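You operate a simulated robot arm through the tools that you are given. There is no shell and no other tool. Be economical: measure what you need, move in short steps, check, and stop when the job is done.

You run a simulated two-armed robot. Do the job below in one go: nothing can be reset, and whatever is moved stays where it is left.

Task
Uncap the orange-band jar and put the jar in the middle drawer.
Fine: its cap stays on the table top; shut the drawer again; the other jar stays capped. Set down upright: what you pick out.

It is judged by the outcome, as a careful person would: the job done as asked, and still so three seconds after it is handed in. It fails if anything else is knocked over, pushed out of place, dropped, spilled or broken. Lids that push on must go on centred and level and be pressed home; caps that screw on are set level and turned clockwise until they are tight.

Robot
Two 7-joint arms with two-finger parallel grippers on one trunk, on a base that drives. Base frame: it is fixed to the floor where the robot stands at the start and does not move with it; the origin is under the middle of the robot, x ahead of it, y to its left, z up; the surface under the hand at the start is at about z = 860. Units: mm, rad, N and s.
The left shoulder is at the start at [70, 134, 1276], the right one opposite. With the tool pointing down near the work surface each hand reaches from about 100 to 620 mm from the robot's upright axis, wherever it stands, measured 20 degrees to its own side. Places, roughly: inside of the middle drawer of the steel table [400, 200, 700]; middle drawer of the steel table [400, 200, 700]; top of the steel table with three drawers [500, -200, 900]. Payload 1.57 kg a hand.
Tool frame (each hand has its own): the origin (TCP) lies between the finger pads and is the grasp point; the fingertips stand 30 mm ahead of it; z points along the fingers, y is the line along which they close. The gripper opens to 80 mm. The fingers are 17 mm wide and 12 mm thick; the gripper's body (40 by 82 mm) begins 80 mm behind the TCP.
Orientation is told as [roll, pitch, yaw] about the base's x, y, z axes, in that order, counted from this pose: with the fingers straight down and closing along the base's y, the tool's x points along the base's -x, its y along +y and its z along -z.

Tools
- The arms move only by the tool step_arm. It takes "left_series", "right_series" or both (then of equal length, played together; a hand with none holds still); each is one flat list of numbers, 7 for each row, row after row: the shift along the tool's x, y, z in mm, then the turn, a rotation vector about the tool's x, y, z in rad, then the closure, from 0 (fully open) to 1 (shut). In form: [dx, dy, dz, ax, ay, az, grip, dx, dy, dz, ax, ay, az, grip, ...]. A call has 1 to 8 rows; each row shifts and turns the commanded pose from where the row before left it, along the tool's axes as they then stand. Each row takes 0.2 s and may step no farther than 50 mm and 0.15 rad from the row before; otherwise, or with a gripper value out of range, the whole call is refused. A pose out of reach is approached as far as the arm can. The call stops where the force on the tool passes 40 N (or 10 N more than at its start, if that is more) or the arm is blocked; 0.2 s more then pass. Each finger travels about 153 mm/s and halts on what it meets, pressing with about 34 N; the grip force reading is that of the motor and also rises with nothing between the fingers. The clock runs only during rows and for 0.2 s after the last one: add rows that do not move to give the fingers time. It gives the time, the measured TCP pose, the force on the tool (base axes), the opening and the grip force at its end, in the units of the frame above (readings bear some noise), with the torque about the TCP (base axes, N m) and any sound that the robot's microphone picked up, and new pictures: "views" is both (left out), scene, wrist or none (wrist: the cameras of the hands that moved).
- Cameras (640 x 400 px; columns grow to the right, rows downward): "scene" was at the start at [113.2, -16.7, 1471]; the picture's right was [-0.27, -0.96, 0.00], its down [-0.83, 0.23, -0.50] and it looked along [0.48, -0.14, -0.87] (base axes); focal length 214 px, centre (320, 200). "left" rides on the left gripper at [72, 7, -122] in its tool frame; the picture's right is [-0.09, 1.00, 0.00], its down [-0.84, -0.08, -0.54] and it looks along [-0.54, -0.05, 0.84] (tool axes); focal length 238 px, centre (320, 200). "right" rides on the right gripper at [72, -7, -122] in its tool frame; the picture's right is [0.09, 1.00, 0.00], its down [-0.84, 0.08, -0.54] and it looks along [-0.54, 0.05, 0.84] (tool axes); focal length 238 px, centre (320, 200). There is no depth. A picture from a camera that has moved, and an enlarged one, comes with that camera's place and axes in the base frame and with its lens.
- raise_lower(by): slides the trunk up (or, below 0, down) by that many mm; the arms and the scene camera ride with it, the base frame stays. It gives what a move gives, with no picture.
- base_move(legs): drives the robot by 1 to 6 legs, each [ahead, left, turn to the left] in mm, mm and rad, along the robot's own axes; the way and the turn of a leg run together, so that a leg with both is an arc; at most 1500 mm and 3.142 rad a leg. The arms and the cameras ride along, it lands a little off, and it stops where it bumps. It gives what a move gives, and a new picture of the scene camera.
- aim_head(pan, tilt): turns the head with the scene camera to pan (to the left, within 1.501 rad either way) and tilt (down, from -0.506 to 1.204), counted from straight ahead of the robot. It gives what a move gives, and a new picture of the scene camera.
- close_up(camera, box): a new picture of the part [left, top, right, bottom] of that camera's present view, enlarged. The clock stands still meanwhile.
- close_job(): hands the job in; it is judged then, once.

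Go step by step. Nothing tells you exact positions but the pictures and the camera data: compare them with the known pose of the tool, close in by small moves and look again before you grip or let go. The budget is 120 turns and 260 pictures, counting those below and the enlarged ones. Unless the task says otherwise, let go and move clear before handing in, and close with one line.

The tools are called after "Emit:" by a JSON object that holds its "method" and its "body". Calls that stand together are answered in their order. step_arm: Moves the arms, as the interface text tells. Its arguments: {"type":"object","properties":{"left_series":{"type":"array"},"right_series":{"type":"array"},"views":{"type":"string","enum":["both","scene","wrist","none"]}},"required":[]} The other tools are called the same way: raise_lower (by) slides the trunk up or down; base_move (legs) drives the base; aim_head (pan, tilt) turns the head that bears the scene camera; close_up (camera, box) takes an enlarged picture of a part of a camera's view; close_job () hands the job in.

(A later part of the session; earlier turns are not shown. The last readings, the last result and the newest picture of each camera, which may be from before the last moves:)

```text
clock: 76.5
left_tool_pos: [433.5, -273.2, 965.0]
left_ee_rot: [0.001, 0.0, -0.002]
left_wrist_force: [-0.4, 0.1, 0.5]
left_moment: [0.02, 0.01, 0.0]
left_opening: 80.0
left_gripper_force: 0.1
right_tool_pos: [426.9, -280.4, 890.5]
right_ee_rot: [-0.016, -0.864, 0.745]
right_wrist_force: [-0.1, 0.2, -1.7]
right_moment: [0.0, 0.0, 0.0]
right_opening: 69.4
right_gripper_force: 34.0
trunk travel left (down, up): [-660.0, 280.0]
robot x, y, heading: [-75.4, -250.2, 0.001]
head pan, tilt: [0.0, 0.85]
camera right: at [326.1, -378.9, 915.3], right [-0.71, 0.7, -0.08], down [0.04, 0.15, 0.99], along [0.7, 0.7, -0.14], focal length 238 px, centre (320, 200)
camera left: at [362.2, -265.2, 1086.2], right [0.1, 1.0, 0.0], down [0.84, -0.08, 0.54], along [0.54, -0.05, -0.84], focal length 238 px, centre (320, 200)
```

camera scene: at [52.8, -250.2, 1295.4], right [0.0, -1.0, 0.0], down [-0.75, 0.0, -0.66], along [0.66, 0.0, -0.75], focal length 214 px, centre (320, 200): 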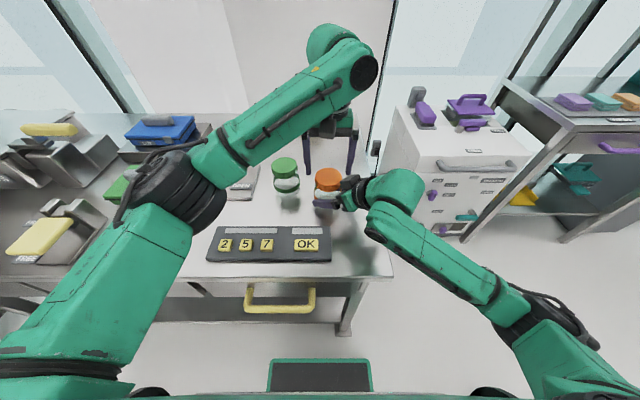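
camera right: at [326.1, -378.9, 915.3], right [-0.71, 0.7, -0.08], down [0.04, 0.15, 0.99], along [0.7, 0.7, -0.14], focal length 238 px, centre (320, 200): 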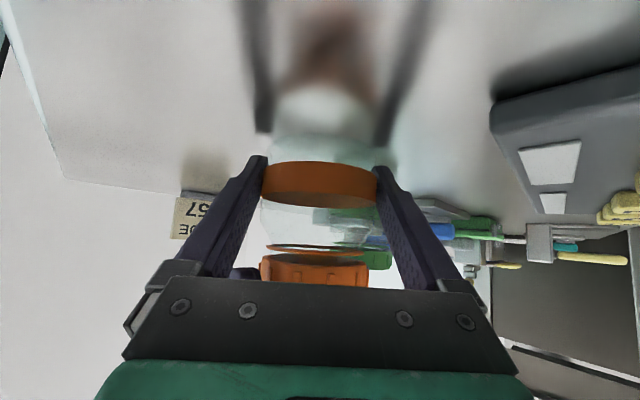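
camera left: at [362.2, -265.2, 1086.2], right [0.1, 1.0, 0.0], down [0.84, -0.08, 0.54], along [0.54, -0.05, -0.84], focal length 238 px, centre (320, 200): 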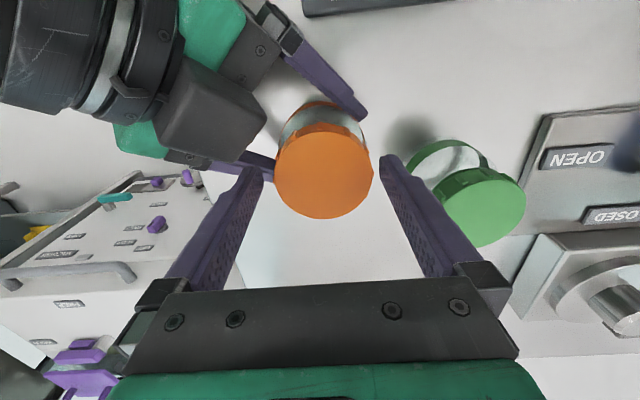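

Correcting the centring (+4.5, +3.3), gripping and turning again.

Emit:
{"method": "step_arm", "body": {"left_series": [4.5, 3.3, 2, 0, 0, 0, 0, 0, 0, 0, 0, 0, 0, 0.4, 0, 0, 0, 0, 0, 0, 1, 0, 0, 0, 0, 0, 0, 1, 0, 0, -0.2, 0, 0, -0.12, 1, 0, 0, -0.2, 0, 0, -0.12, 1, 0, 0, -0.2, 0, 0, -0.12, 1, 0, 0, -0.2, 0, 0, -0.12, 1], "right_series": [0, 0, 0, 0, 0, 0, 1, 0, 0, 0, 0, 0, 0, 1, 0, 0, 0, 0, 0, 0, 1, 0, 0, 0, 0, 0, 0, 1, 0, 0, 0, 0, 0, 0, 1, 0, 0, 0, 0, 0, 0, 1, 0, 0, 0, 0, 0, 0, 1, 0, 0, 0, 0, 0, 0, 1], "views": "none"}}

Emit:
{"method": "step_arm", "body": {"left_series": [0, 0, -0.2, 0, 0, -0.12, 1, 0, 0, -0.2, 0, 0, -0.12, 1, 0, 0, -0.2, 0, 0, -0.12, 1, 0, 0, -0.2, 0, 0, -0.12, 1, 0, 0, -0.2, 0, 0, -0.12, 1, 0, 0, -0.2, 0, 0, -0.12, 1, 0, 0, -0.2, 0, 0, -0.12, 1, 0, 0, 0, 0, 0, 0, 1], "right_series": [0, 0, 0, 0, 0, 0, 1, 0, 0, 0, 0, 0, 0, 1, 0, 0, 0, 0, 0, 0, 1, 0, 0, 0, 0, 0, 0, 1, 0, 0, 0, 0, 0, 0, 1, 0, 0, 0, 0, 0, 0, 1, 0, 0, 0, 0, 0, 0, 1, 0, 0, 0, 0, 0, 0, 1], "views": "wrist"}}

```text
clock: 78.3
left_tool_pos: [429.5, -270.4, 961.4]
left_ee_rot: [-0.003, -0.001, 0.481]
left_wrist_force: [5.5, -22.2, -3.1]
left_moment: [-1.0, -0.19, -0.13]
left_opening: 62.1
left_gripper_force: 33.7
right_tool_pos: [426.1, -280.0, 891.1]
right_ee_rot: [-0.013, -0.865, 0.747]
right_wrist_force: [-4.8, 23.0, 1.5]
right_moment: [-0.61, -0.15, 0.3]
right_opening: 69.8
right_gripper_force: 33.9
trunk travel left (down, up): [-660.0, 280.0]
robot x, y, heading: [-76.4, -252.7, 0.004]
head pan, tilt: [0.0, 0.85]
```

```text
clock: 80.1
left_tool_pos: [431.5, -271.4, 964.4]
left_ee_rot: [-0.006, 0.004, 1.324]
left_wrist_force: [25.6, -18.3, 0.0]
left_moment: [-0.91, -0.77, -0.15]
left_opening: 62.1
left_gripper_force: 34.1
right_tool_pos: [425.0, -278.8, 890.2]
right_ee_rot: [-0.013, -0.862, 0.747]
right_wrist_force: [-25.4, 18.4, -1.5]
right_moment: [-0.54, -1.12, 0.49]
right_opening: 70.6
right_gripper_force: 34.4
trunk travel left (down, up): [-660.0, 280.0]
robot x, y, heading: [-71.3, -253.7, 0.005]
head pan, tilt: [0.0, 0.85]
camera right: at [325.2, -378.1, 914.9], right [-0.71, 0.7, -0.08], down [0.04, 0.15, 0.99], along [0.7, 0.7, -0.14], focal length 238 px, centre (320, 200)
camera left: at [406.3, -337.1, 1086.6], right [-0.94, 0.33, -0.01], down [0.28, 0.8, 0.54], along [0.18, 0.51, -0.84], focal length 238 px, centre (320, 200)
```

right: 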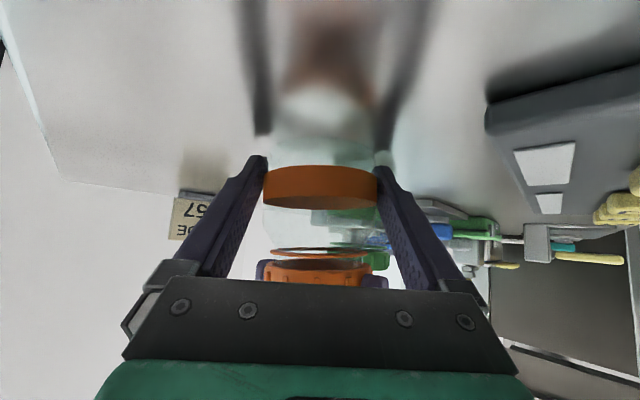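
left: 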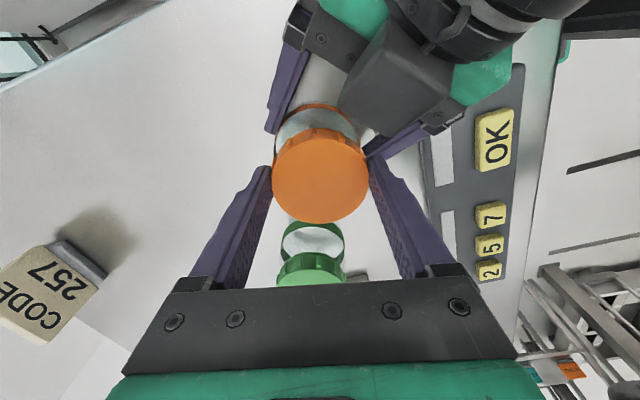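

Testing with a small lift.

Emit:
{"method": "step_arm", "body": {"left_series": [0.8, -2, 0, 0, 0, 0, 1, 0, 0, -1.5, 0, 0, 0, 1, 0, 0, -1.5, 0, 0, 0, 1, 0, 0, 0, 0, 0, 0, 1], "right_series": [0, 0, 0, 0, 0, 0, 1, 0, 0, 0, 0, 0, 0, 1, 0, 0, 0, 0, 0, 0, 1, 0, 0, 0, 0, 0, 0, 1], "views": "none"}}

Emit:
{"method": "close_up", "body": {"camera": "right", "box": [220, 130, 420, 300]}}

Emit:
{"method": "close_up", "body": {"camera": "scene", "box": [290, 120, 390, 220]}}

```text
clock: 81.1
left_tool_pos: [432.6, -270.2, 968.3]
left_ee_rot: [-0.002, 0.001, 1.322]
left_wrist_force: [23.5, -14.4, -9.2]
left_moment: [-0.38, -1.09, -0.08]
left_opening: 62.2
left_gripper_force: 33.9
right_tool_pos: [427.2, -280.0, 892.3]
right_ee_rot: [-0.019, -0.867, 0.748]
right_wrist_force: [-23.5, 14.1, 5.4]
right_moment: [-0.58, -0.73, 0.36]
right_opening: 70.5
right_gripper_force: 34.9
trunk travel left (down, up): [-660.0, 280.0]
robot x, y, heading: [-74.3, -252.0, 0.003]
head pan, tilt: [0.0, 0.85]
```

```text
2.35 times, centred on (320, 215) of right
camera zoom: at [326.0, -378.4, 916.0], right [-0.71, 0.7, -0.08], down [0.04, 0.15, 0.99], along [0.7, 0.7, -0.13], focal length 561 px, centre (320, 165)
```

zoom: 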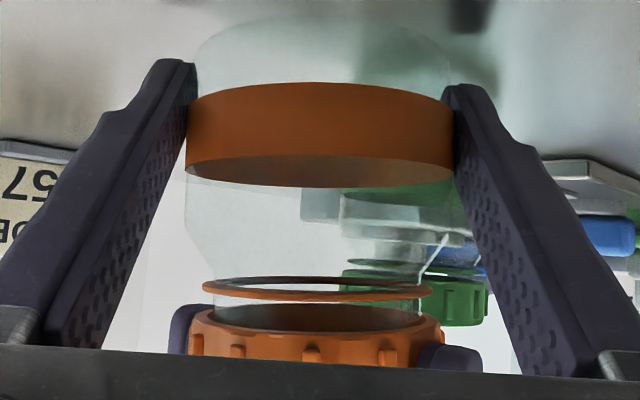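

```text
4.00 times, centred on (340, 170) of scene
camera zoom: at [53.9, -250.1, 1295.2], right [0.0, -1.0, 0.0], down [-0.75, 0.0, -0.66], along [0.66, 0.0, -0.75], focal length 858 px, centre (240, 320)
```

zoom: 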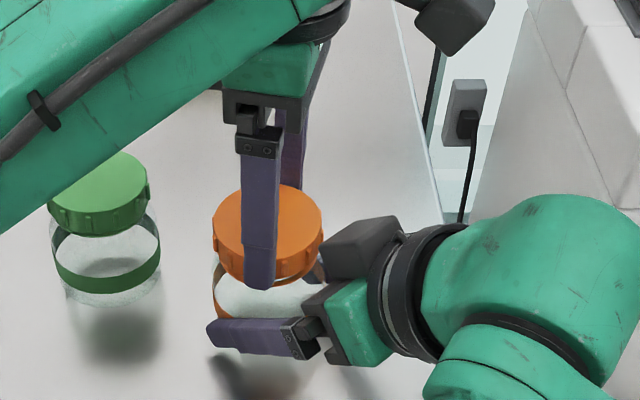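

The gap keeps growing but it's still engaged. I'll ease down, release, rotate back, and do another turn.

Emit:
{"method": "step_arm", "body": {"left_series": [0, 0, 2, 0, 0, 0, 1, 0, 0, 2, 0, 0, 0, 1, 0, 0, 0, 0, 0, 0, 0.5, 0, 0, 0, 0, 0, 0, 0, 0, 0, 0, 0, 0, 0.14, 0, 0, 0, 0, 0, 0, 0.14, 0, 0, 0, 0, 0, 0, 0.14, 0, 0, 0, 0, 0, 0, 0.14, 0], "right_series": [0, 0, 0, 0, 0, 0, 1, 0, 0, 0, 0, 0, 0, 1, 0, 0, 0, 0, 0, 0, 1, 0, 0, 0, 0, 0, 0, 1, 0, 0, 0, 0, 0, 0, 1, 0, 0, 0, 0, 0, 0, 1, 0, 0, 0, 0, 0, 0, 1, 0, 0, 0, 0, 0, 0, 1], "views": "none"}}

Emit:
{"method": "step_arm", "body": {"left_series": [0, 0, 0, 0, 0, 0.14, 0, 0, 0, 0, 0, 0, 0.14, 0, 0, 0, 0, 0, 0, 0.14, 0, 0, 0, 0, 0, 0, 0.14, 0, 0, 0, 0, 0, 0, 0.14, 0, 0, 0, 0, 0, 0, 0.08, 0, 0, 0, 0, 0, 0, 0, 0], "right_series": [0, 0, 0, 0, 0, 0, 1, 0, 0, 0, 0, 0, 0, 1, 0, 0, 0, 0, 0, 0, 1, 0, 0, 0, 0, 0, 0, 1, 0, 0, 0, 0, 0, 0, 1, 0, 0, 0, 0, 0, 0, 1, 0, 0, 0, 0, 0, 0, 1], "views": "wrist"}}

```text
clock: 82.9
left_tool_pos: [431.5, -270.4, 963.4]
left_ee_rot: [0.0, 0.001, 0.758]
left_wrist_force: [-0.5, -0.5, 1.4]
left_moment: [-0.01, 0.0, -0.01]
left_opening: 80.1
left_gripper_force: 0.1
right_tool_pos: [427.0, -280.8, 890.2]
right_ee_rot: [-0.016, -0.865, 0.744]
right_wrist_force: [0.5, 0.3, -2.4]
right_moment: [-0.02, 0.04, 0.0]
right_opening: 70.1
right_gripper_force: 34.0
trunk travel left (down, up): [-660.0, 280.0]
robot x, y, heading: [-75.0, -254.4, 0.001]
head pan, tilt: [0.0, 0.85]
```

```text
clock: 84.5
left_tool_pos: [431.3, -270.8, 963.1]
left_ee_rot: [0.0, 0.001, -0.019]
left_wrist_force: [-0.6, 0.0, 0.4]
left_moment: [0.0, 0.0, 0.03]
left_opening: 80.0
left_gripper_force: 0.1
right_tool_pos: [426.5, -279.8, 889.9]
right_ee_rot: [-0.016, -0.864, 0.746]
right_wrist_force: [-0.4, 0.1, -2.2]
right_moment: [-0.05, 0.05, 0.02]
right_opening: 69.8
right_gripper_force: 34.3
trunk travel left (down, up): [-660.0, 280.0]
robot x, y, heading: [-74.7, -250.4, 0.0]
head pan, tilt: [0.0, 0.85]
camera right: at [326.1, -378.9, 915.3], right [-0.71, 0.7, -0.08], down [0.04, 0.15, 0.99], along [0.7, 0.7, -0.14], focal length 238 px, centre (320, 200)
camera left: at [359.3, -261.8, 1084.8], right [0.11, 0.99, 0.0], down [0.84, -0.1, 0.54], along [0.54, -0.06, -0.84], focal length 238 px, centre (320, 200)
```

right: 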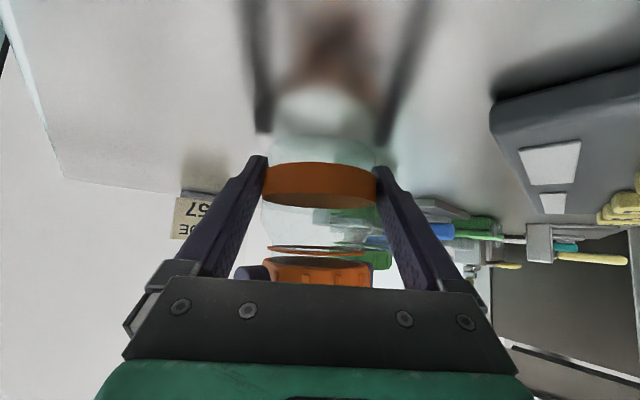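
left: 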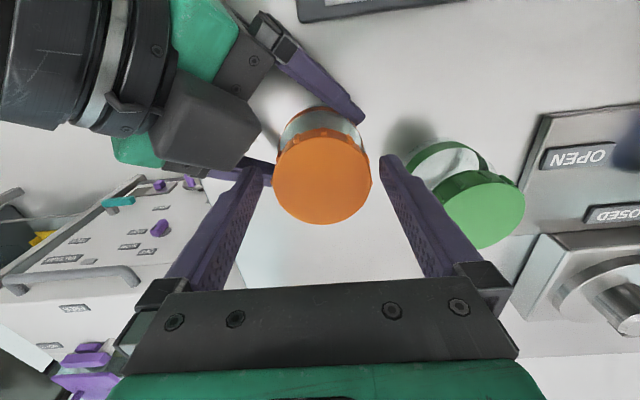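

Nearly centred (correct +3, +2). Another grip and turn.

Emit:
{"method": "step_arm", "body": {"left_series": [3, 2, 0, 0, 0, 0, 0, 0, 0, 0, 0, 0, 0, 0.4, 0, 0, 0, 0, 0, 0, 1, 0, 0, 0, 0, 0, 0, 1, 0, 0, -0.2, 0, 0, -0.12, 1, 0, 0, -0.2, 0, 0, -0.12, 1, 0, 0, -0.2, 0, 0, -0.12, 1, 0, 0, -0.2, 0, 0, -0.12, 1], "right_series": [0, 0, 0, 0, 0, 0, 1, 0, 0, 0, 0, 0, 0, 1, 0, 0, 0, 0, 0, 0, 1, 0, 0, 0, 0, 0, 0, 1, 0, 0, 0, 0, 0, 0, 1, 0, 0, 0, 0, 0, 0, 1, 0, 0, 0, 0, 0, 0, 1, 0, 0, 0, 0, 0, 0, 1], "views": "none"}}

Emit:
{"method": "step_arm", "body": {"left_series": [0.5, -1.5, -0.2, 0, 0, -0.12, 1, 0, 0, -0.2, 0, 0, -0.12, 1, 0, 0, -0.2, 0, 0, -0.12, 1, 0, 0, -0.2, 0, 0, -0.12, 1, 0, 0, -0.2, 0, 0, -0.12, 1, 0, 0, -0.2, 0, 0, -0.12, 1, 0, 0, -0.2, 0, 0, -0.12, 1, 0, 0, 0, 0, 0, 0, 1], "right_series": [0, 0, 0, 0, 0, 0, 1, 0, 0, 0, 0, 0, 0, 1, 0, 0, 0, 0, 0, 0, 1, 0, 0, 0, 0, 0, 0, 1, 0, 0, 0, 0, 0, 0, 1, 0, 0, 0, 0, 0, 0, 1, 0, 0, 0, 0, 0, 0, 1, 0, 0, 0, 0, 0, 0, 1], "views": "none"}}

Emit:
{"method": "step_arm", "body": {"left_series": [0.8, -2, 0, 0, 0, 0, 1, 0, 0, -1.5, 0, 0, 0, 1, 0, 0, -1.5, 0, 0, 0, 1, 0, 0, 0, 0, 0, 0, 1], "right_series": [0, 0, 0, 0, 0, 0, 1, 0, 0, 0, 0, 0, 0, 1, 0, 0, 0, 0, 0, 0, 1, 0, 0, 0, 0, 0, 0, 1], "views": "wrist"}}

```text
clock: 86.3
left_tool_pos: [428.7, -270.2, 965.7]
left_ee_rot: [-0.007, 0.002, 0.46]
left_wrist_force: [3.0, -24.4, -0.2]
left_moment: [-1.13, 0.17, -0.15]
left_opening: 62.3
left_gripper_force: 34.2
right_tool_pos: [426.2, -279.0, 891.5]
right_ee_rot: [-0.012, -0.868, 0.747]
right_wrist_force: [-2.7, 25.2, -1.7]
right_moment: [-0.68, -0.34, 0.29]
right_opening: 70.0
right_gripper_force: 34.2
trunk travel left (down, up): [-660.0, 280.0]
robot x, y, heading: [-73.3, -250.9, -0.002]
head pan, tilt: [0.0, 0.85]
```

```text
clock: 88.1
left_tool_pos: [429.3, -270.5, 965.0]
left_ee_rot: [-0.004, 0.002, 1.304]
left_wrist_force: [18.6, -16.9, 1.8]
left_moment: [-0.48, -0.55, -0.37]
left_opening: 61.9
left_gripper_force: 34.5
right_tool_pos: [425.3, -278.9, 889.0]
right_ee_rot: [-0.013, -0.863, 0.747]
right_wrist_force: [-19.2, 17.2, -2.6]
right_moment: [-0.72, -0.77, 0.58]
right_opening: 71.3
right_gripper_force: 34.2
trunk travel left (down, up): [-660.0, 280.0]
robot x, y, heading: [-69.6, -249.1, 0.003]
head pan, tilt: [0.0, 0.85]
```

```text
clock: 89.1
left_tool_pos: [430.6, -270.3, 968.0]
left_ee_rot: [0.003, 0.001, 1.302]
left_wrist_force: [17.9, -10.3, -6.8]
left_moment: [-0.27, -0.33, -0.18]
left_opening: 62.3
left_gripper_force: 34.4
right_tool_pos: [426.6, -280.6, 891.7]
right_ee_rot: [-0.017, -0.866, 0.746]
right_wrist_force: [-16.5, 10.8, 3.8]
right_moment: [-0.53, -0.97, 0.36]
right_opening: 71.3
right_gripper_force: 34.2
trunk travel left (down, up): [-660.0, 280.0]
robot x, y, heading: [-72.3, -250.5, -0.001]
head pan, tilt: [0.0, 0.85]
camera right: at [326.4, -378.9, 915.8], right [-0.71, 0.7, -0.08], down [0.04, 0.15, 0.99], along [0.7, 0.7, -0.13], focal length 238 px, centre (320, 200)
camera left: at [405.5, -337.7, 1089.8], right [-0.94, 0.35, 0.0], down [0.3, 0.79, 0.54], along [0.19, 0.51, -0.84], focal length 238 px, centre (320, 200)
```

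right: 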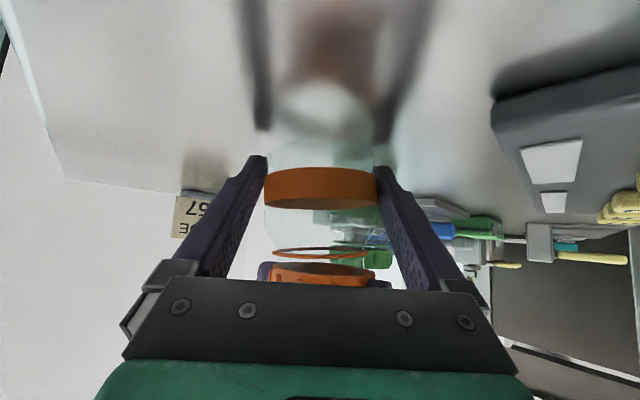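
left: 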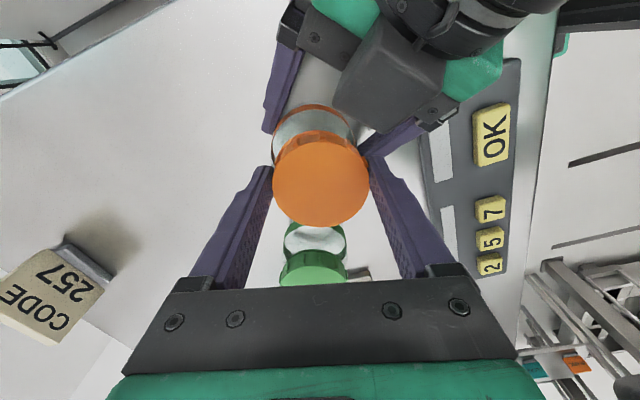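

The gap is clearly bigger and the pull is small. Lifting a bit more to see whether it's free.

Emit:
{"method": "step_arm", "body": {"left_series": [0, 0, -2, 0, 0, 0, 1, 0, 0, -2, 0, 0, 0, 1, 0, 0, -2, 0, 0, 0, 1, 0, 0, 0, 0, 0, 0, 1], "right_series": [0, 0, 0, 0, 0, 0, 1, 0, 0, 0, 0, 0, 0, 1, 0, 0, 0, 0, 0, 0, 1, 0, 0, 0, 0, 0, 0, 1], "views": "none"}}

Emit:
{"method": "close_up", "body": {"camera": "right", "box": [220, 130, 420, 300]}}

```text
clock: 90.1
left_tool_pos: [430.4, -271.7, 973.4]
left_ee_rot: [0.0, -0.003, 1.301]
left_wrist_force: [0.1, 0.2, -0.5]
left_moment: [0.05, -0.02, -0.02]
left_opening: 62.2
left_gripper_force: 33.7
right_tool_pos: [427.1, -282.3, 889.1]
right_ee_rot: [-0.017, -0.863, 0.744]
right_wrist_force: [0.2, 0.3, -2.7]
right_moment: [-0.06, 0.02, 0.0]
right_opening: 70.0
right_gripper_force: 33.6
trunk travel left (down, up): [-660.0, 280.0]
robot x, y, heading: [-73.5, -248.6, 0.002]
head pan, tilt: [0.0, 0.85]
```

```text
2.35 times, centred on (320, 215) of right
camera zoom: at [326.5, -379.8, 915.0], right [-0.71, 0.7, -0.08], down [0.04, 0.15, 0.99], along [0.7, 0.7, -0.14], focal length 561 px, centre (320, 165)
```

zoom: 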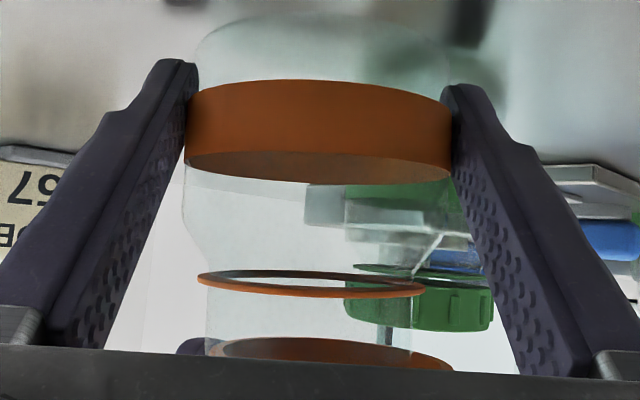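

The cap is free: no pull force, and the neck shows below it. I'll lift the cap away with the left hand and let the right set the jar down.

Emit:
{"method": "step_arm", "body": {"left_series": [0, 0, -10, 0, 0, 0, 1, 0, 0, -30, 0, 0, 0, 1, 0, 0, -40, 0, 0, 0, 1, 0, 0, 0, 0, 0, 0, 1, 0, 0, 0, 0, 0, 0, 1, 0, 0, 0, 0, 0, 0, 1], "right_series": [0, 0, 0, 0, 0, 0, 1, 0, 0, 0, 0, 0, 0, 1, 0, 0, 0, 0, 0, 0, 1, 0.8, 0, 0.6, 0, 0, 0, 1, 0.7, 0, 0.6, 0, 0, 0, 1, 0, 0, 0, 0, 0, 0, 1]}}

Emit:
{"method": "close_up", "body": {"camera": "scene", "box": [290, 120, 390, 220]}}

```text
clock: 91.5
left_tool_pos: [431.0, -273.2, 1052.3]
left_ee_rot: [-0.001, -0.001, 1.302]
left_wrist_force: [0.0, -0.2, -0.8]
left_moment: [0.01, 0.0, 0.0]
left_opening: 62.0
left_gripper_force: 34.3
right_tool_pos: [425.7, -281.5, 890.0]
right_ee_rot: [-0.017, -0.865, 0.744]
right_wrist_force: [0.5, -0.6, 1.8]
right_moment: [0.16, 0.05, 0.01]
right_opening: 69.7
right_gripper_force: 34.0
trunk travel left (down, up): [-660.0, 280.0]
robot x, y, heading: [-74.9, -249.6, -0.003]
head pan, tilt: [0.0, 0.85]
camera scene: at [53.3, -250.2, 1295.4], right [0.0, -1.0, 0.0], down [-0.75, 0.0, -0.66], along [0.66, 0.0, -0.75], focal length 214 px, centre (320, 200)
camera right: at [325.6, -378.9, 914.0], right [-0.71, 0.7, -0.08], down [0.04, 0.15, 0.99], along [0.7, 0.7, -0.13], focal length 238 px, centre (320, 200)
camera left: at [404.2, -339.9, 1174.8], right [-0.94, 0.35, 0.0], down [0.3, 0.79, 0.54], along [0.19, 0.51, -0.84], focal length 238 px, centre (320, 200)
```

scene: 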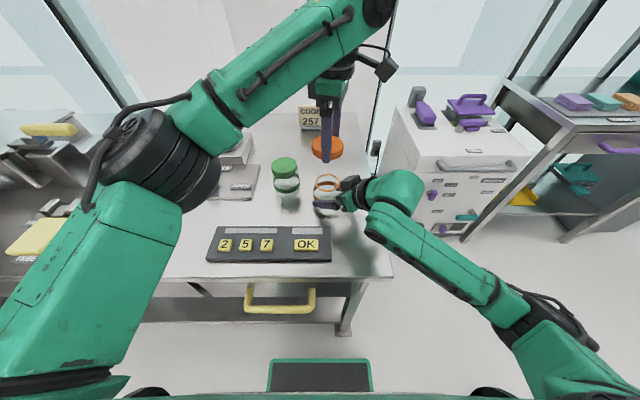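
right: 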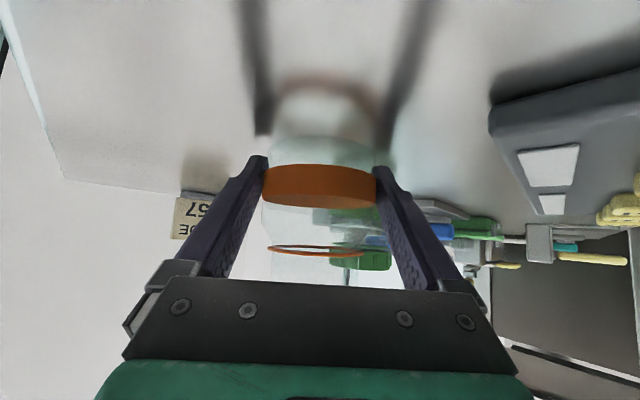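
left: 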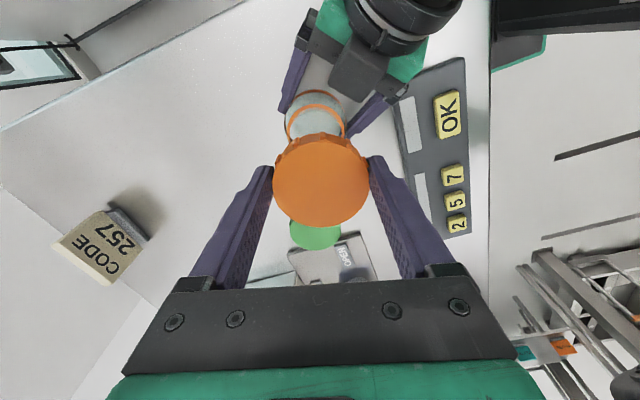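

```text
4.00 times, centred on (340, 170) of scene
camera zoom: at [53.3, -250.2, 1295.4], right [0.0, -1.0, 0.0], down [-0.75, 0.0, -0.66], along [0.66, 0.0, -0.75], focal length 858 px, centre (240, 320)
```

zoom: 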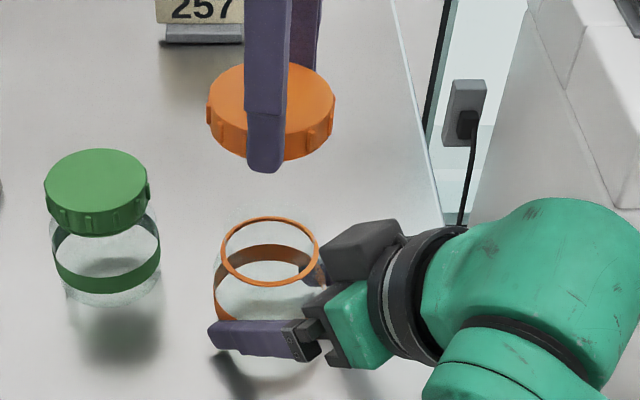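

The cap is off and the jar is on the table. Releasing the right hand and withdrawing it.

Emit:
{"method": "step_arm", "body": {"right_series": [0, 0, 0, 0, 0, 0, 0.12, 0, 0, 0, 0, 0, 0, 0.05, 0, 0, 0, 0, 0, 0, 0, 0, 0, 0, 0, 0, 0, 0, 0, 0, -15, 0, 0, 0, 0, 0, 0, -30, 0, 0, 0, 0, 0, 0, -40, 0, 0, 0, 0, 0, 0, -40, 0, 0, 0, 0]}}

```text
clock: 93.3
left_tool_pos: [430.3, -272.7, 1053.8]
left_ee_rot: [0.0, 0.001, 1.302]
left_wrist_force: [-0.3, 0.2, 0.3]
left_moment: [0.0, 0.03, -0.03]
left_opening: 62.2
left_gripper_force: 34.5
right_tool_pos: [377.9, -323.2, 945.8]
right_ee_rot: [-0.016, -0.865, 0.746]
right_wrist_force: [0.4, 0.5, 0.2]
right_moment: [-0.02, 0.03, 0.03]
right_opening: 80.0
right_gripper_force: 0.0
right hand out of reach, approached as far as the arm can: row 8
trunk travel left (down, up): [-660.0, 280.0]
robot x, y, heading: [-76.9, -256.5, 0.002]
head pan, tilt: [0.0, 0.85]
camera scene: at [54.2, -249.6, 1295.2], right [0.0, -1.0, 0.0], down [-0.75, 0.0, -0.66], along [0.66, 0.0, -0.75], focal length 214 px, centre (320, 200)
camera right: at [277.4, -420.9, 971.1], right [-0.71, 0.7, -0.08], down [0.04, 0.15, 0.99], along [0.7, 0.7, -0.14], focal length 238 px, centre (320, 200)
```

scene: 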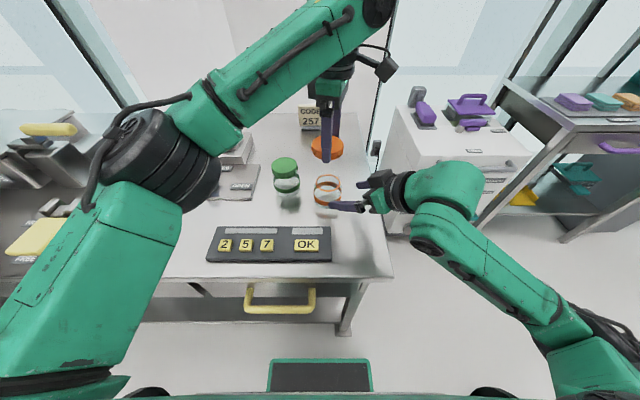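
right: 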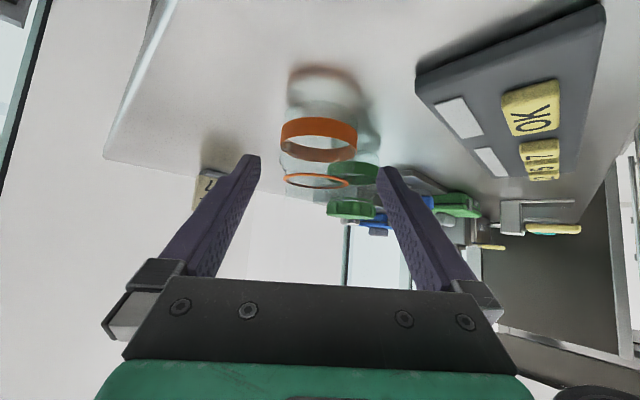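

The jar stands alone. Now the right hand moves off to the side while the left carries the cap over a free spot at about (390, -180) and rotates to yaw 0.

Emit:
{"method": "step_arm", "body": {"left_series": [-26.3, 21.1, 0, 0, 0, 0, 1, -26.3, 21.1, 0, 0, 0, 0, 1, -26.3, 21.1, 0, 0, 0, 0, 1, 0, 0, 0, 0, 0, 0.13, 1, 0, 0, 0, 0, 0, 0.13, 1, 0, 0, 0, 0, 0, 0.13, 1, 0, 0, 0, 0, 0, 0.13, 1, 0, 0, 0, 0, 0, 0.13, 1], "right_series": [-5.6, -24.5, -34.6, 0, 0, 0, 0, -5.6, -24.5, -34.6, 0, 0, 0, 0, -5.6, -24.5, -34.6, 0, 0, 0, 0, 0, 0, 0, 0, 0, 0, 0, 0, 0, 0, 0, 0, 0, 0, 0, 0, 0, 0, 0, 0, 0, 0, 0, 0, 0, 0, 0, 0, 0, 0, 0, 0, 0, 0, 0], "views": "none"}}

Emit:
{"method": "step_arm", "body": {"left_series": [0, 0, 20, 0, 0, 0.13, 1, 0, 0, 20, 0, 0, 0.13, 1, 0, 0, 20, 0, 0, 0.13, 1, 0, 0, 0, 0, 0, 0.13, 1, 0, 0, 0, 0, 0, 0.13, 1, 0, 0, 0, 0, 0, 0, 1]}}

```text
clock: 95.1
left_tool_pos: [390.2, -179.6, 1055.5]
left_ee_rot: [0.0, 0.0, 0.647]
left_wrist_force: [0.0, 0.3, 0.2]
left_moment: [-0.02, 0.01, 0.02]
left_opening: 62.1
left_gripper_force: 33.8
right_tool_pos: [373.2, -424.5, 1025.3]
right_ee_rot: [-0.017, -0.863, 0.745]
right_wrist_force: [0.5, 0.2, -0.3]
right_moment: [0.01, 0.0, 0.01]
right_opening: 80.0
right_gripper_force: 0.2
trunk travel left (down, up): [-660.0, 280.0]
robot x, y, heading: [-72.7, -252.7, 0.002]
head pan, tilt: [0.0, 0.85]
```

```text
clock: 96.5
left_tool_pos: [390.6, -177.8, 995.4]
left_ee_rot: [0.001, 0.0, -0.002]
left_wrist_force: [0.0, 1.4, -0.5]
left_moment: [0.01, 0.02, -0.03]
left_opening: 62.2
left_gripper_force: 34.2
right_tool_pos: [375.7, -424.5, 1024.6]
right_ee_rot: [-0.015, -0.862, 0.745]
right_wrist_force: [-0.5, -0.8, 0.3]
right_moment: [0.01, 0.02, -0.01]
right_opening: 80.2
right_gripper_force: 0.0
trunk travel left (down, up): [-660.0, 280.0]
robot x, y, heading: [-71.6, -248.0, 0.006]
head pan, tilt: [0.0, 0.85]
camera scene: at [53.5, -250.0, 1295.3], right [0.0, -1.0, 0.0], down [-0.75, 0.0, -0.66], along [0.66, 0.0, -0.75], focal length 214 px, centre (320, 200)
camera left: at [318.5, -171.1, 1116.3], right [0.09, 1.0, 0.0], down [0.84, -0.08, 0.54], along [0.54, -0.05, -0.84], focal length 238 px, centre (320, 200)
```

scene: 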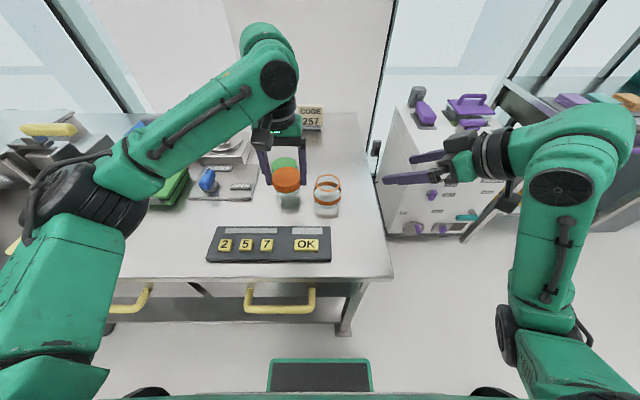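
left: 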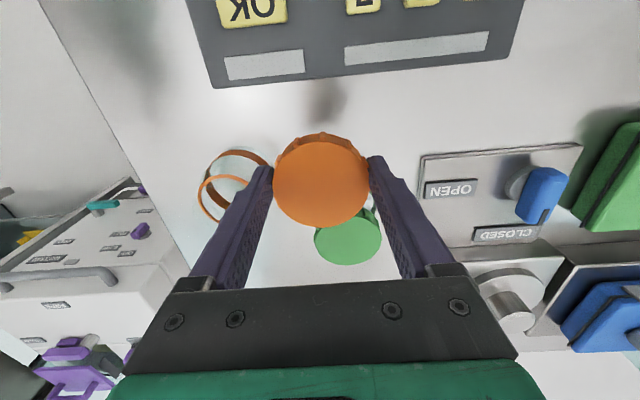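

Clear spot. Lowering the cap to the table.

Emit:
{"method": "step_arm", "body": {"left_series": [0, 0, 32, 0, 0, 0, 1, 0, 0, 32, 0, 0, 0, 1, 0, 0, 26, 0, 0, 0, 1, 0, 0, 2, 0, 0, 0, 1, 0, 0, 2, 0, 0, 0, 1, 0, 0, 0, 0, 0, 0, 1]}}

```text
clock: 97.9
left_tool_pos: [391.2, -178.5, 900.8]
left_ee_rot: [0.0, -0.001, -0.001]
left_wrist_force: [-0.2, 0.4, -0.5]
left_moment: [-0.01, -0.01, 0.0]
left_opening: 61.9
left_gripper_force: 33.6
right_tool_pos: [374.0, -424.6, 1024.8]
right_ee_rot: [-0.014, -0.865, 0.744]
right_wrist_force: [-0.5, -0.5, 0.2]
right_moment: [0.0, -0.03, -0.04]
right_opening: 80.1
right_gripper_force: 0.1
trunk travel left (down, up): [-660.0, 280.0]
robot x, y, heading: [-73.7, -246.9, 0.004]
head pan, tilt: [0.0, 0.85]
camera scene: at [53.5, -250.0, 1295.3], right [0.0, -1.0, 0.0], down [-0.75, 0.0, -0.66], along [0.66, 0.0, -0.75], focal length 214 px, centre (320, 200)
camera left: at [318.9, -170.5, 1022.6], right [0.09, 1.0, 0.0], down [0.84, -0.08, 0.54], along [0.54, -0.05, -0.84], focal length 238 px, centre (320, 200)
```

scene: 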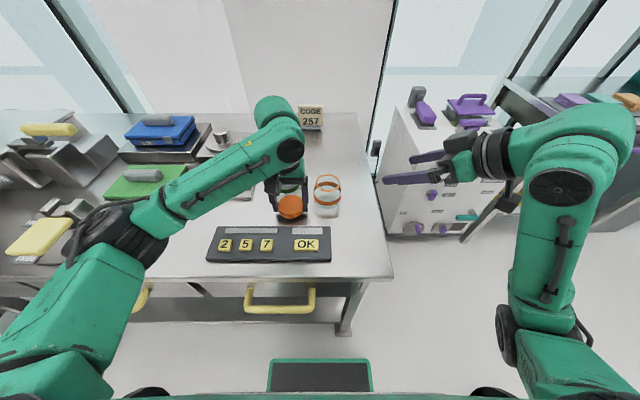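
left: 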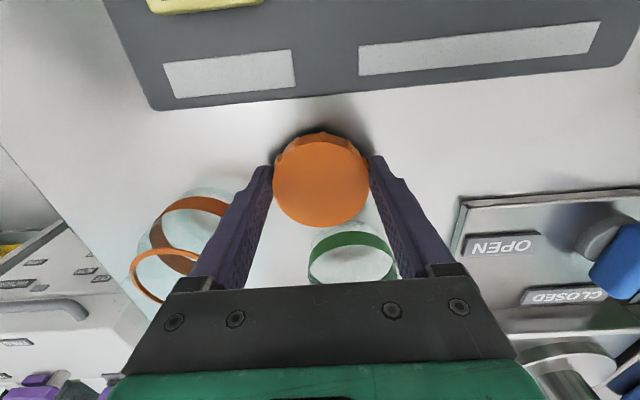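

Emit:
{"method": "step_arm", "body": {"left_series": [0, 0, 1.5, 0, 0, 0, 1, 0, 0, 1.5, 0, 0, 0, 1, 0, 0, 1.5, 0, 0, 0, 1, 0, 0, 1.5, 0, 0, 0, 1, 0, 0, 1.5, 0, 0, 0, 1, 0, 0, 0, 0, 0, 0, 1], "views": "none"}}

```text
clock: 99.3
left_tool_pos: [391.0, -178.3, 894.7]
left_ee_rot: [0.0, 0.0, 0.001]
left_wrist_force: [-0.5, 0.4, -0.4]
left_moment: [0.04, 0.01, 0.03]
left_opening: 62.1
left_gripper_force: 34.2
right_tool_pos: [373.8, -425.7, 1025.0]
right_ee_rot: [-0.015, -0.864, 0.746]
right_wrist_force: [0.3, 0.5, 0.6]
right_moment: [-0.03, 0.02, -0.01]
right_opening: 80.1
right_gripper_force: 0.1
trunk travel left (down, up): [-660.0, 280.0]
robot x, y, heading: [-76.3, -251.4, 0.0]
head pan, tilt: [0.0, 0.85]
```

Emit:
{"method": "step_arm", "body": {"left_series": [0, 0, 1, 0, 0, 0, 1, 0, 0, 1, 0, 0, 0, 1, 0, 0, 1, 0, 0, 0, 1, 0, 0, 0, 0, 0, 0, 1], "views": "wrist"}}

Emit:
{"method": "close_up", "body": {"camera": "scene", "box": [240, 170, 360, 250]}}

```text
clock: 100.3
left_tool_pos: [390.4, -177.4, 890.8]
left_ee_rot: [0.001, -0.002, 0.002]
left_wrist_force: [0.6, -0.2, 4.3]
left_moment: [0.1, 0.05, -0.06]
left_opening: 62.0
left_gripper_force: 34.0
right_tool_pos: [372.0, -424.6, 1025.2]
right_ee_rot: [-0.016, -0.864, 0.743]
right_wrist_force: [-0.3, -0.3, 0.8]
right_moment: [-0.01, 0.01, -0.04]
right_opening: 79.9
right_gripper_force: 0.1
trunk travel left (down, up): [-660.0, 280.0]
robot x, y, heading: [-72.4, -253.3, -0.001]
head pan, tilt: [0.0, 0.85]
camera left: at [318.2, -170.7, 1012.6], right [0.09, 1.0, 0.0], down [0.84, -0.08, 0.54], along [0.54, -0.05, -0.84], focal length 238 px, centre (320, 200)
```

left: 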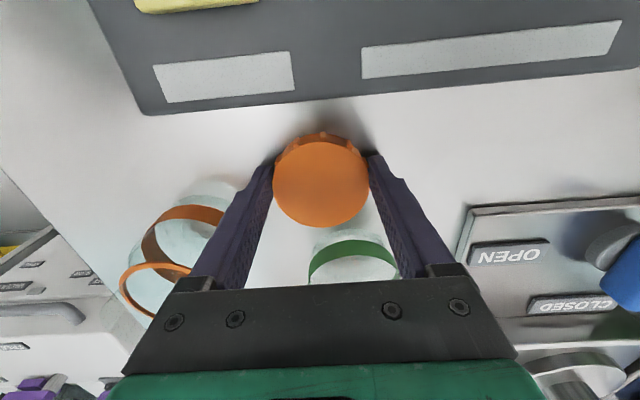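

```text
5.00 times, centred on (300, 210) of scene
camera zoom: at [53.1, -250.0, 1295.4], right [0.0, -1.0, 0.0], down [-0.75, 0.0, -0.66], along [0.66, 0.0, -0.75], focal length 1072 px, centre (420, 150)
```

zoom: 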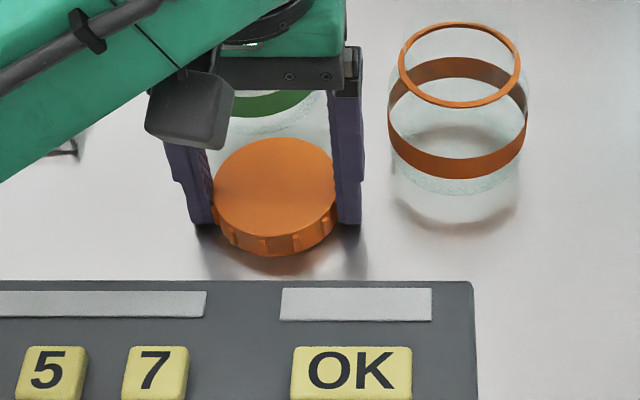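

The cap is down (contact 4 N). Releasing it and rising clear.

Emit:
{"method": "step_arm", "body": {"left_series": [0, 0, -1, 0, 0, 0, 0.3, 0, 0, 0, 0, 0, 0, 0.1, 0, 0, 0, 0, 0, 0, 0, 0, 0, 0, 0, 0, 0, 0, 0, 0, -30, 0, 0, 0, 0, 0, 0, -45, 0, 0, 0, 0, 0, 0, -45, 0, 0, 0, 0, 0, 0, -45, 0, 0, 0, 0]}}

Emit:
{"method": "close_up", "body": {"camera": "scene", "box": [240, 150, 360, 250]}}

```text
clock: 102.1
left_tool_pos: [389.3, -179.9, 1055.9]
left_ee_rot: [0.0, -0.001, 0.004]
left_wrist_force: [0.3, -0.6, 0.9]
left_moment: [-0.01, 0.01, 0.01]
left_opening: 80.0
left_gripper_force: 0.0
right_tool_pos: [372.5, -425.9, 1024.9]
right_ee_rot: [-0.017, -0.865, 0.745]
right_wrist_force: [-0.4, 0.1, -0.3]
right_moment: [-0.04, -0.02, 0.0]
right_opening: 79.8
right_gripper_force: 0.1
trunk travel left (down, up): [-660.0, 280.0]
robot x, y, heading: [-73.3, -252.1, -0.004]
head pan, tilt: [0.0, 0.85]
camera scene: at [52.3, -250.8, 1295.4], right [0.0, -1.0, 0.0], down [-0.75, 0.0, -0.66], along [0.66, 0.0, -0.75], focal length 214 px, centre (320, 200)
camera left: at [317.0, -172.3, 1178.4], right [0.09, 1.0, 0.0], down [0.84, -0.08, 0.54], along [0.54, -0.05, -0.84], focal length 238 px, centre (320, 200)
```

scene: 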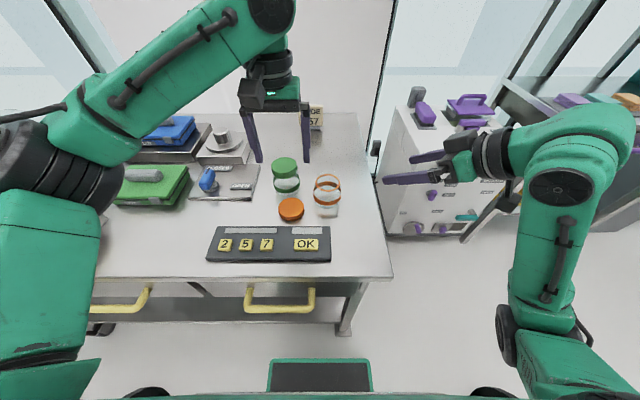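
left: 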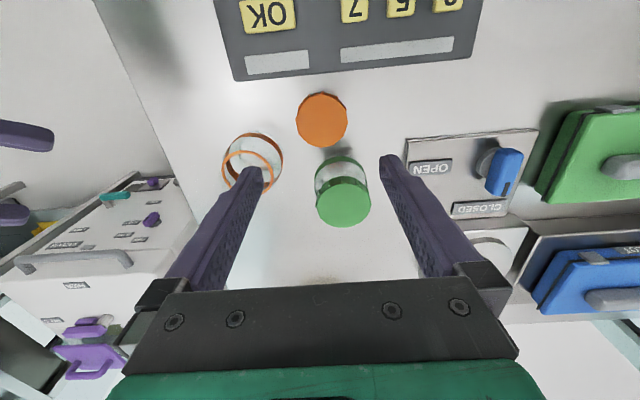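

```text
4.00 times, centred on (300, 200) of scene
camera zoom: at [52.3, -250.8, 1295.4], right [0.0, -1.0, 0.0], down [-0.75, 0.0, -0.66], along [0.66, 0.0, -0.75], focal length 858 px, centre (400, 200)
```

zoom: 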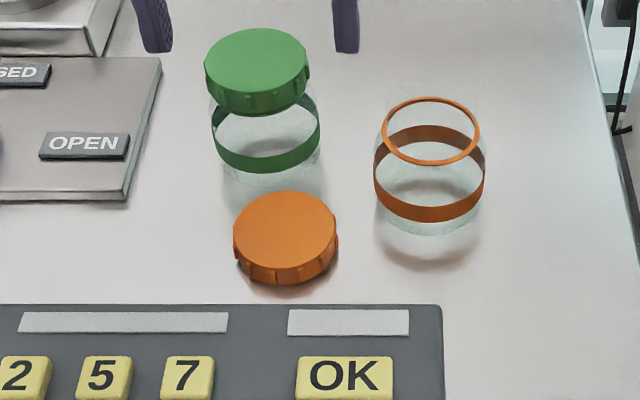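

The cap rests flat on the table. Now I bring the right hand back to fingers-down so it can take the open jar from above.

Emit:
{"method": "step_arm", "body": {"right_series": [0, 0, -10, 0, 0.144, 0, 0, 0, 0, -10, 0, 0.144, 0, 0, 0, 0, -10, 0, 0.144, 0, 0, 0, 0, 0, 0, 0.144, 0, 0, 0, 0, 0, 0, 0.144, 0, 0, 0, 0, 0, 0, 0.144, 0, 0, 0, 0, 0, 0, 0, 0, 0]}}

```text
clock: 103.7
left_tool_pos: [390.6, -179.1, 1056.1]
left_ee_rot: [0.0, -0.001, -0.001]
left_wrist_force: [1.2, 0.4, -0.5]
left_moment: [0.01, 0.02, -0.01]
left_opening: 80.3
left_gripper_force: 0.0
right_tool_pos: [359.0, -435.6, 1047.9]
right_ee_rot: [-0.01, -0.002, 0.732]
right_wrist_force: [-0.3, -0.4, 0.7]
right_moment: [0.05, 0.03, 0.01]
right_opening: 79.8
right_gripper_force: 0.0
trunk travel left (down, up): [-660.0, 280.0]
robot x, y, heading: [-73.4, -249.3, -0.003]
head pan, tilt: [0.0, 0.85]
camera scene: at [53.3, -250.7, 1295.3], right [0.0, -1.0, 0.0], down [-0.75, 0.0, -0.66], along [0.66, 0.0, -0.75], focal length 214 px, centre (320, 200)
camera right: at [308.3, -488.9, 1170.3], right [-0.73, 0.68, -0.01], down [0.57, 0.62, 0.54], along [0.37, 0.39, -0.84], focal length 238 px, centre (320, 200)
```

scene: 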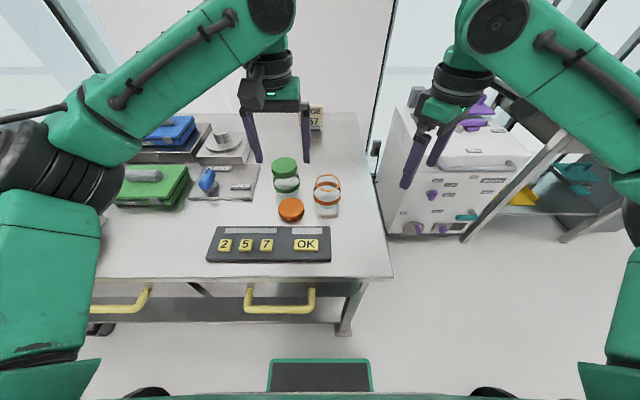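
right: 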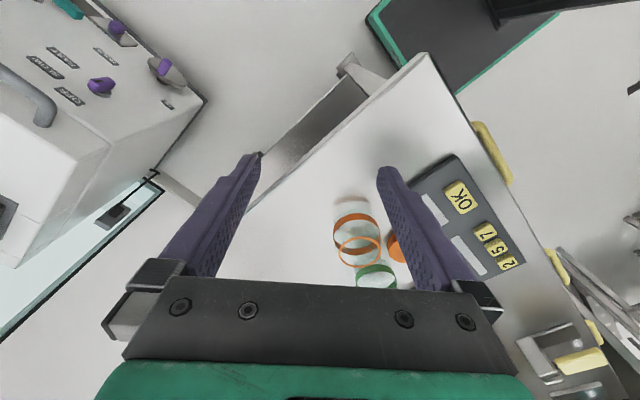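

Rotating the right hand straight and moving it above the jar at about (435, -271), with the left hand making room.

Emit:
{"method": "step_arm", "body": {"right_series": [0, 0, 0, 0, 0, 0.146, 0, 0, 0, 0, 0, 0, 0.146, 0, 0, 0, 0, 0, 0, 0.146, 0, 0, 0, 0, 0, 0, 0.146, 0, 0, 0, 0, 0, 0, 0.146, 0, -25, 45, 0, 0, 0, 0, 0, -25, 40, 0, 0, 0, 0, 0, -26, 40, 0, 0, 0, 0, 0], "left_series": [0, 40, 0, 0, 0, 0, 0, 0, 40, 0, 0, 0, 0, 0, 0, 40, 0, 0, 0, 0, 0, 0, 40, 0, 0, 0, 0, 0, 0, 0, 0, 0, 0, 0, 0, 0, 0, 0, 0, 0, 0, 0, 0, 0, 0, 0, 0, 0, 0, 0, 0, 0, 0, 0, 0, 0], "views": "none"}}

Emit:
{"method": "step_arm", "body": {"right_series": [0, 40, 0, 0, 0, 0, 0, 0, 0, 0, 0, 0, 0, 0]}}

```text
refused: row 6 steps farther than a row can; nothing moved
```

```text
clock: 104.3
left_tool_pos: [390.8, -178.3, 1056.1]
left_ee_rot: [0.002, 0.001, 0.0]
left_wrist_force: [-0.2, 0.5, 1.1]
left_moment: [0.01, 0.0, 0.02]
left_opening: 79.9
left_gripper_force: 0.0
right_tool_pos: [331.5, -408.2, 1047.0]
right_ee_rot: [-0.01, -0.001, 0.734]
right_wrist_force: [-0.8, -0.5, -0.4]
right_moment: [0.02, 0.01, -0.04]
right_opening: 80.2
right_gripper_force: 0.1
trunk travel left (down, up): [-660.0, 280.0]
robot x, y, heading: [-70.8, -250.9, -0.004]
head pan, tilt: [0.0, 0.85]
camera scene: at [53.8, -250.8, 1295.3], right [0.0, -1.0, 0.0], down [-0.75, 0.0, -0.66], along [0.66, 0.0, -0.75], focal length 214 px, centre (320, 200)
camera right: at [281.5, -459.7, 1169.8], right [-0.73, 0.68, -0.01], down [0.57, 0.62, 0.54], along [0.37, 0.39, -0.84], focal length 238 px, centre (320, 200)
```

scene: 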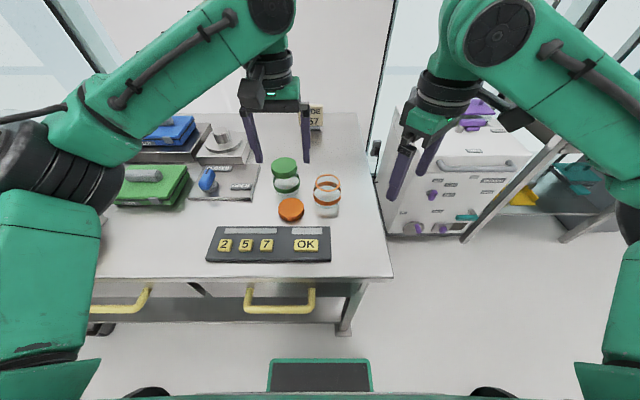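
right: 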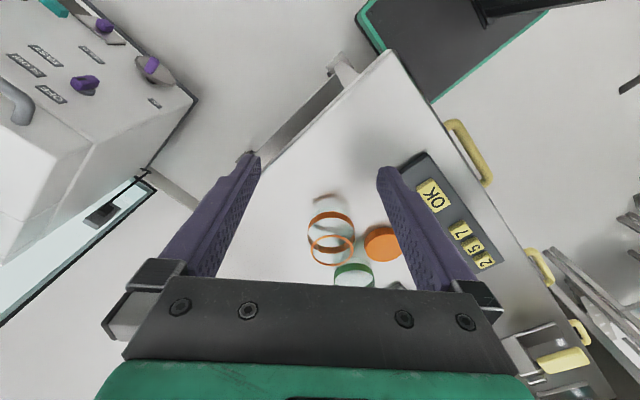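

Emit:
{"method": "step_arm", "body": {"right_series": [0, 0, 0, 0, 0, 0.146, 0, 0, 0, 0, 0, 0, 0.146, 0, 0, 0, 0, 0, 0, 0.146, 0, 0, 0, 0, 0, 0, 0.146, 0, 0, 0, 0, 0.01, 0, 0.146, 0], "left_series": [0, 40, 0, 0, 0, 0, 0, 0, 40, 0, 0, 0, 0, 0, 0, 40, 0, 0, 0, 0, 0, 0, 40, 0, 0, 0, 0, 0, 0, 0, 0, 0, 0, 0, 0], "views": "none"}}

Emit:
{"method": "step_arm", "body": {"right_series": [-26, 34, 0, 0, 0, 0, 0, -26, 34, 0, 0, 0, 0, 0, -26, 34, 0, 0, 0, 0, 0, -25, 35, 0, 0, 0, 0, 0, 0, 0, 0, 0, 0, 0, 0]}}

```text
clock: 105.5
left_tool_pos: [390.3, -20.6, 1055.4]
left_ee_rot: [0.002, 0.001, 0.0]
left_wrist_force: [-0.2, 0.0, -0.2]
left_moment: [0.02, 0.01, -0.03]
left_opening: 80.2
left_gripper_force: 0.0
right_tool_pos: [330.8, -407.7, 1048.8]
right_ee_rot: [-0.016, -0.009, 0.002]
right_wrist_force: [-0.2, 0.3, -0.2]
right_moment: [0.0, 0.01, 0.0]
right_opening: 80.3
right_gripper_force: 0.0
trunk travel left (down, up): [-660.0, 280.0]
robot x, y, heading: [-78.1, -252.7, -0.002]
head pan, tilt: [0.0, 0.85]
```

```text
clock: 106.7
left_tool_pos: [388.7, -21.9, 1056.3]
left_ee_rot: [0.002, 0.0, 0.0]
left_wrist_force: [-0.1, 0.0, 0.2]
left_moment: [0.0, -0.01, 0.03]
left_opening: 79.8
left_gripper_force: 0.0
right_tool_pos: [435.6, -270.4, 1047.4]
right_ee_rot: [-0.018, -0.008, 0.002]
right_wrist_force: [0.0, 0.0, -0.8]
right_moment: [0.05, -0.06, -0.01]
right_opening: 80.1
right_gripper_force: 0.1
trunk travel left (down, up): [-660.0, 280.0]
robot x, y, heading: [-73.5, -251.9, -0.001]
head pan, tilt: [0.0, 0.85]
camera scene: at [52.9, -251.5, 1295.4], right [0.0, -1.0, 0.0], down [-0.75, 0.0, -0.66], along [0.66, 0.0, -0.75], focal length 214 px, centre (320, 200)
camera right: at [362.5, -276.7, 1169.3], right [-0.09, 1.0, -0.02], down [0.83, 0.09, 0.55], along [0.55, 0.04, -0.84], focal length 238 px, centre (320, 200)
```

scene: 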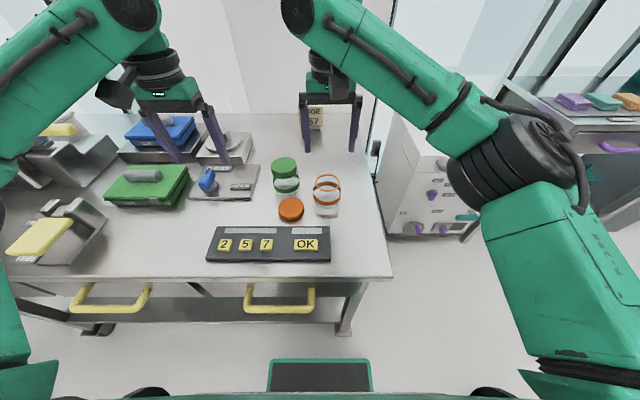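
right: 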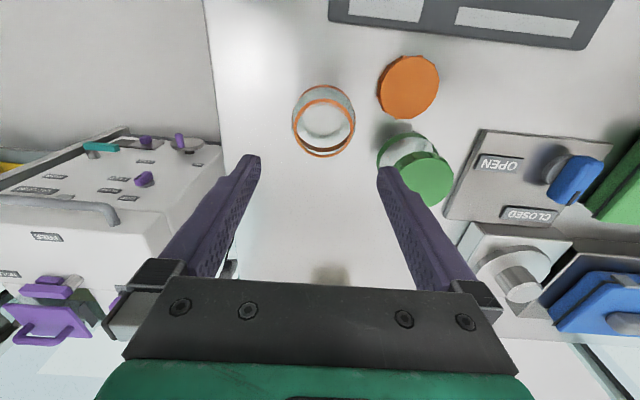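

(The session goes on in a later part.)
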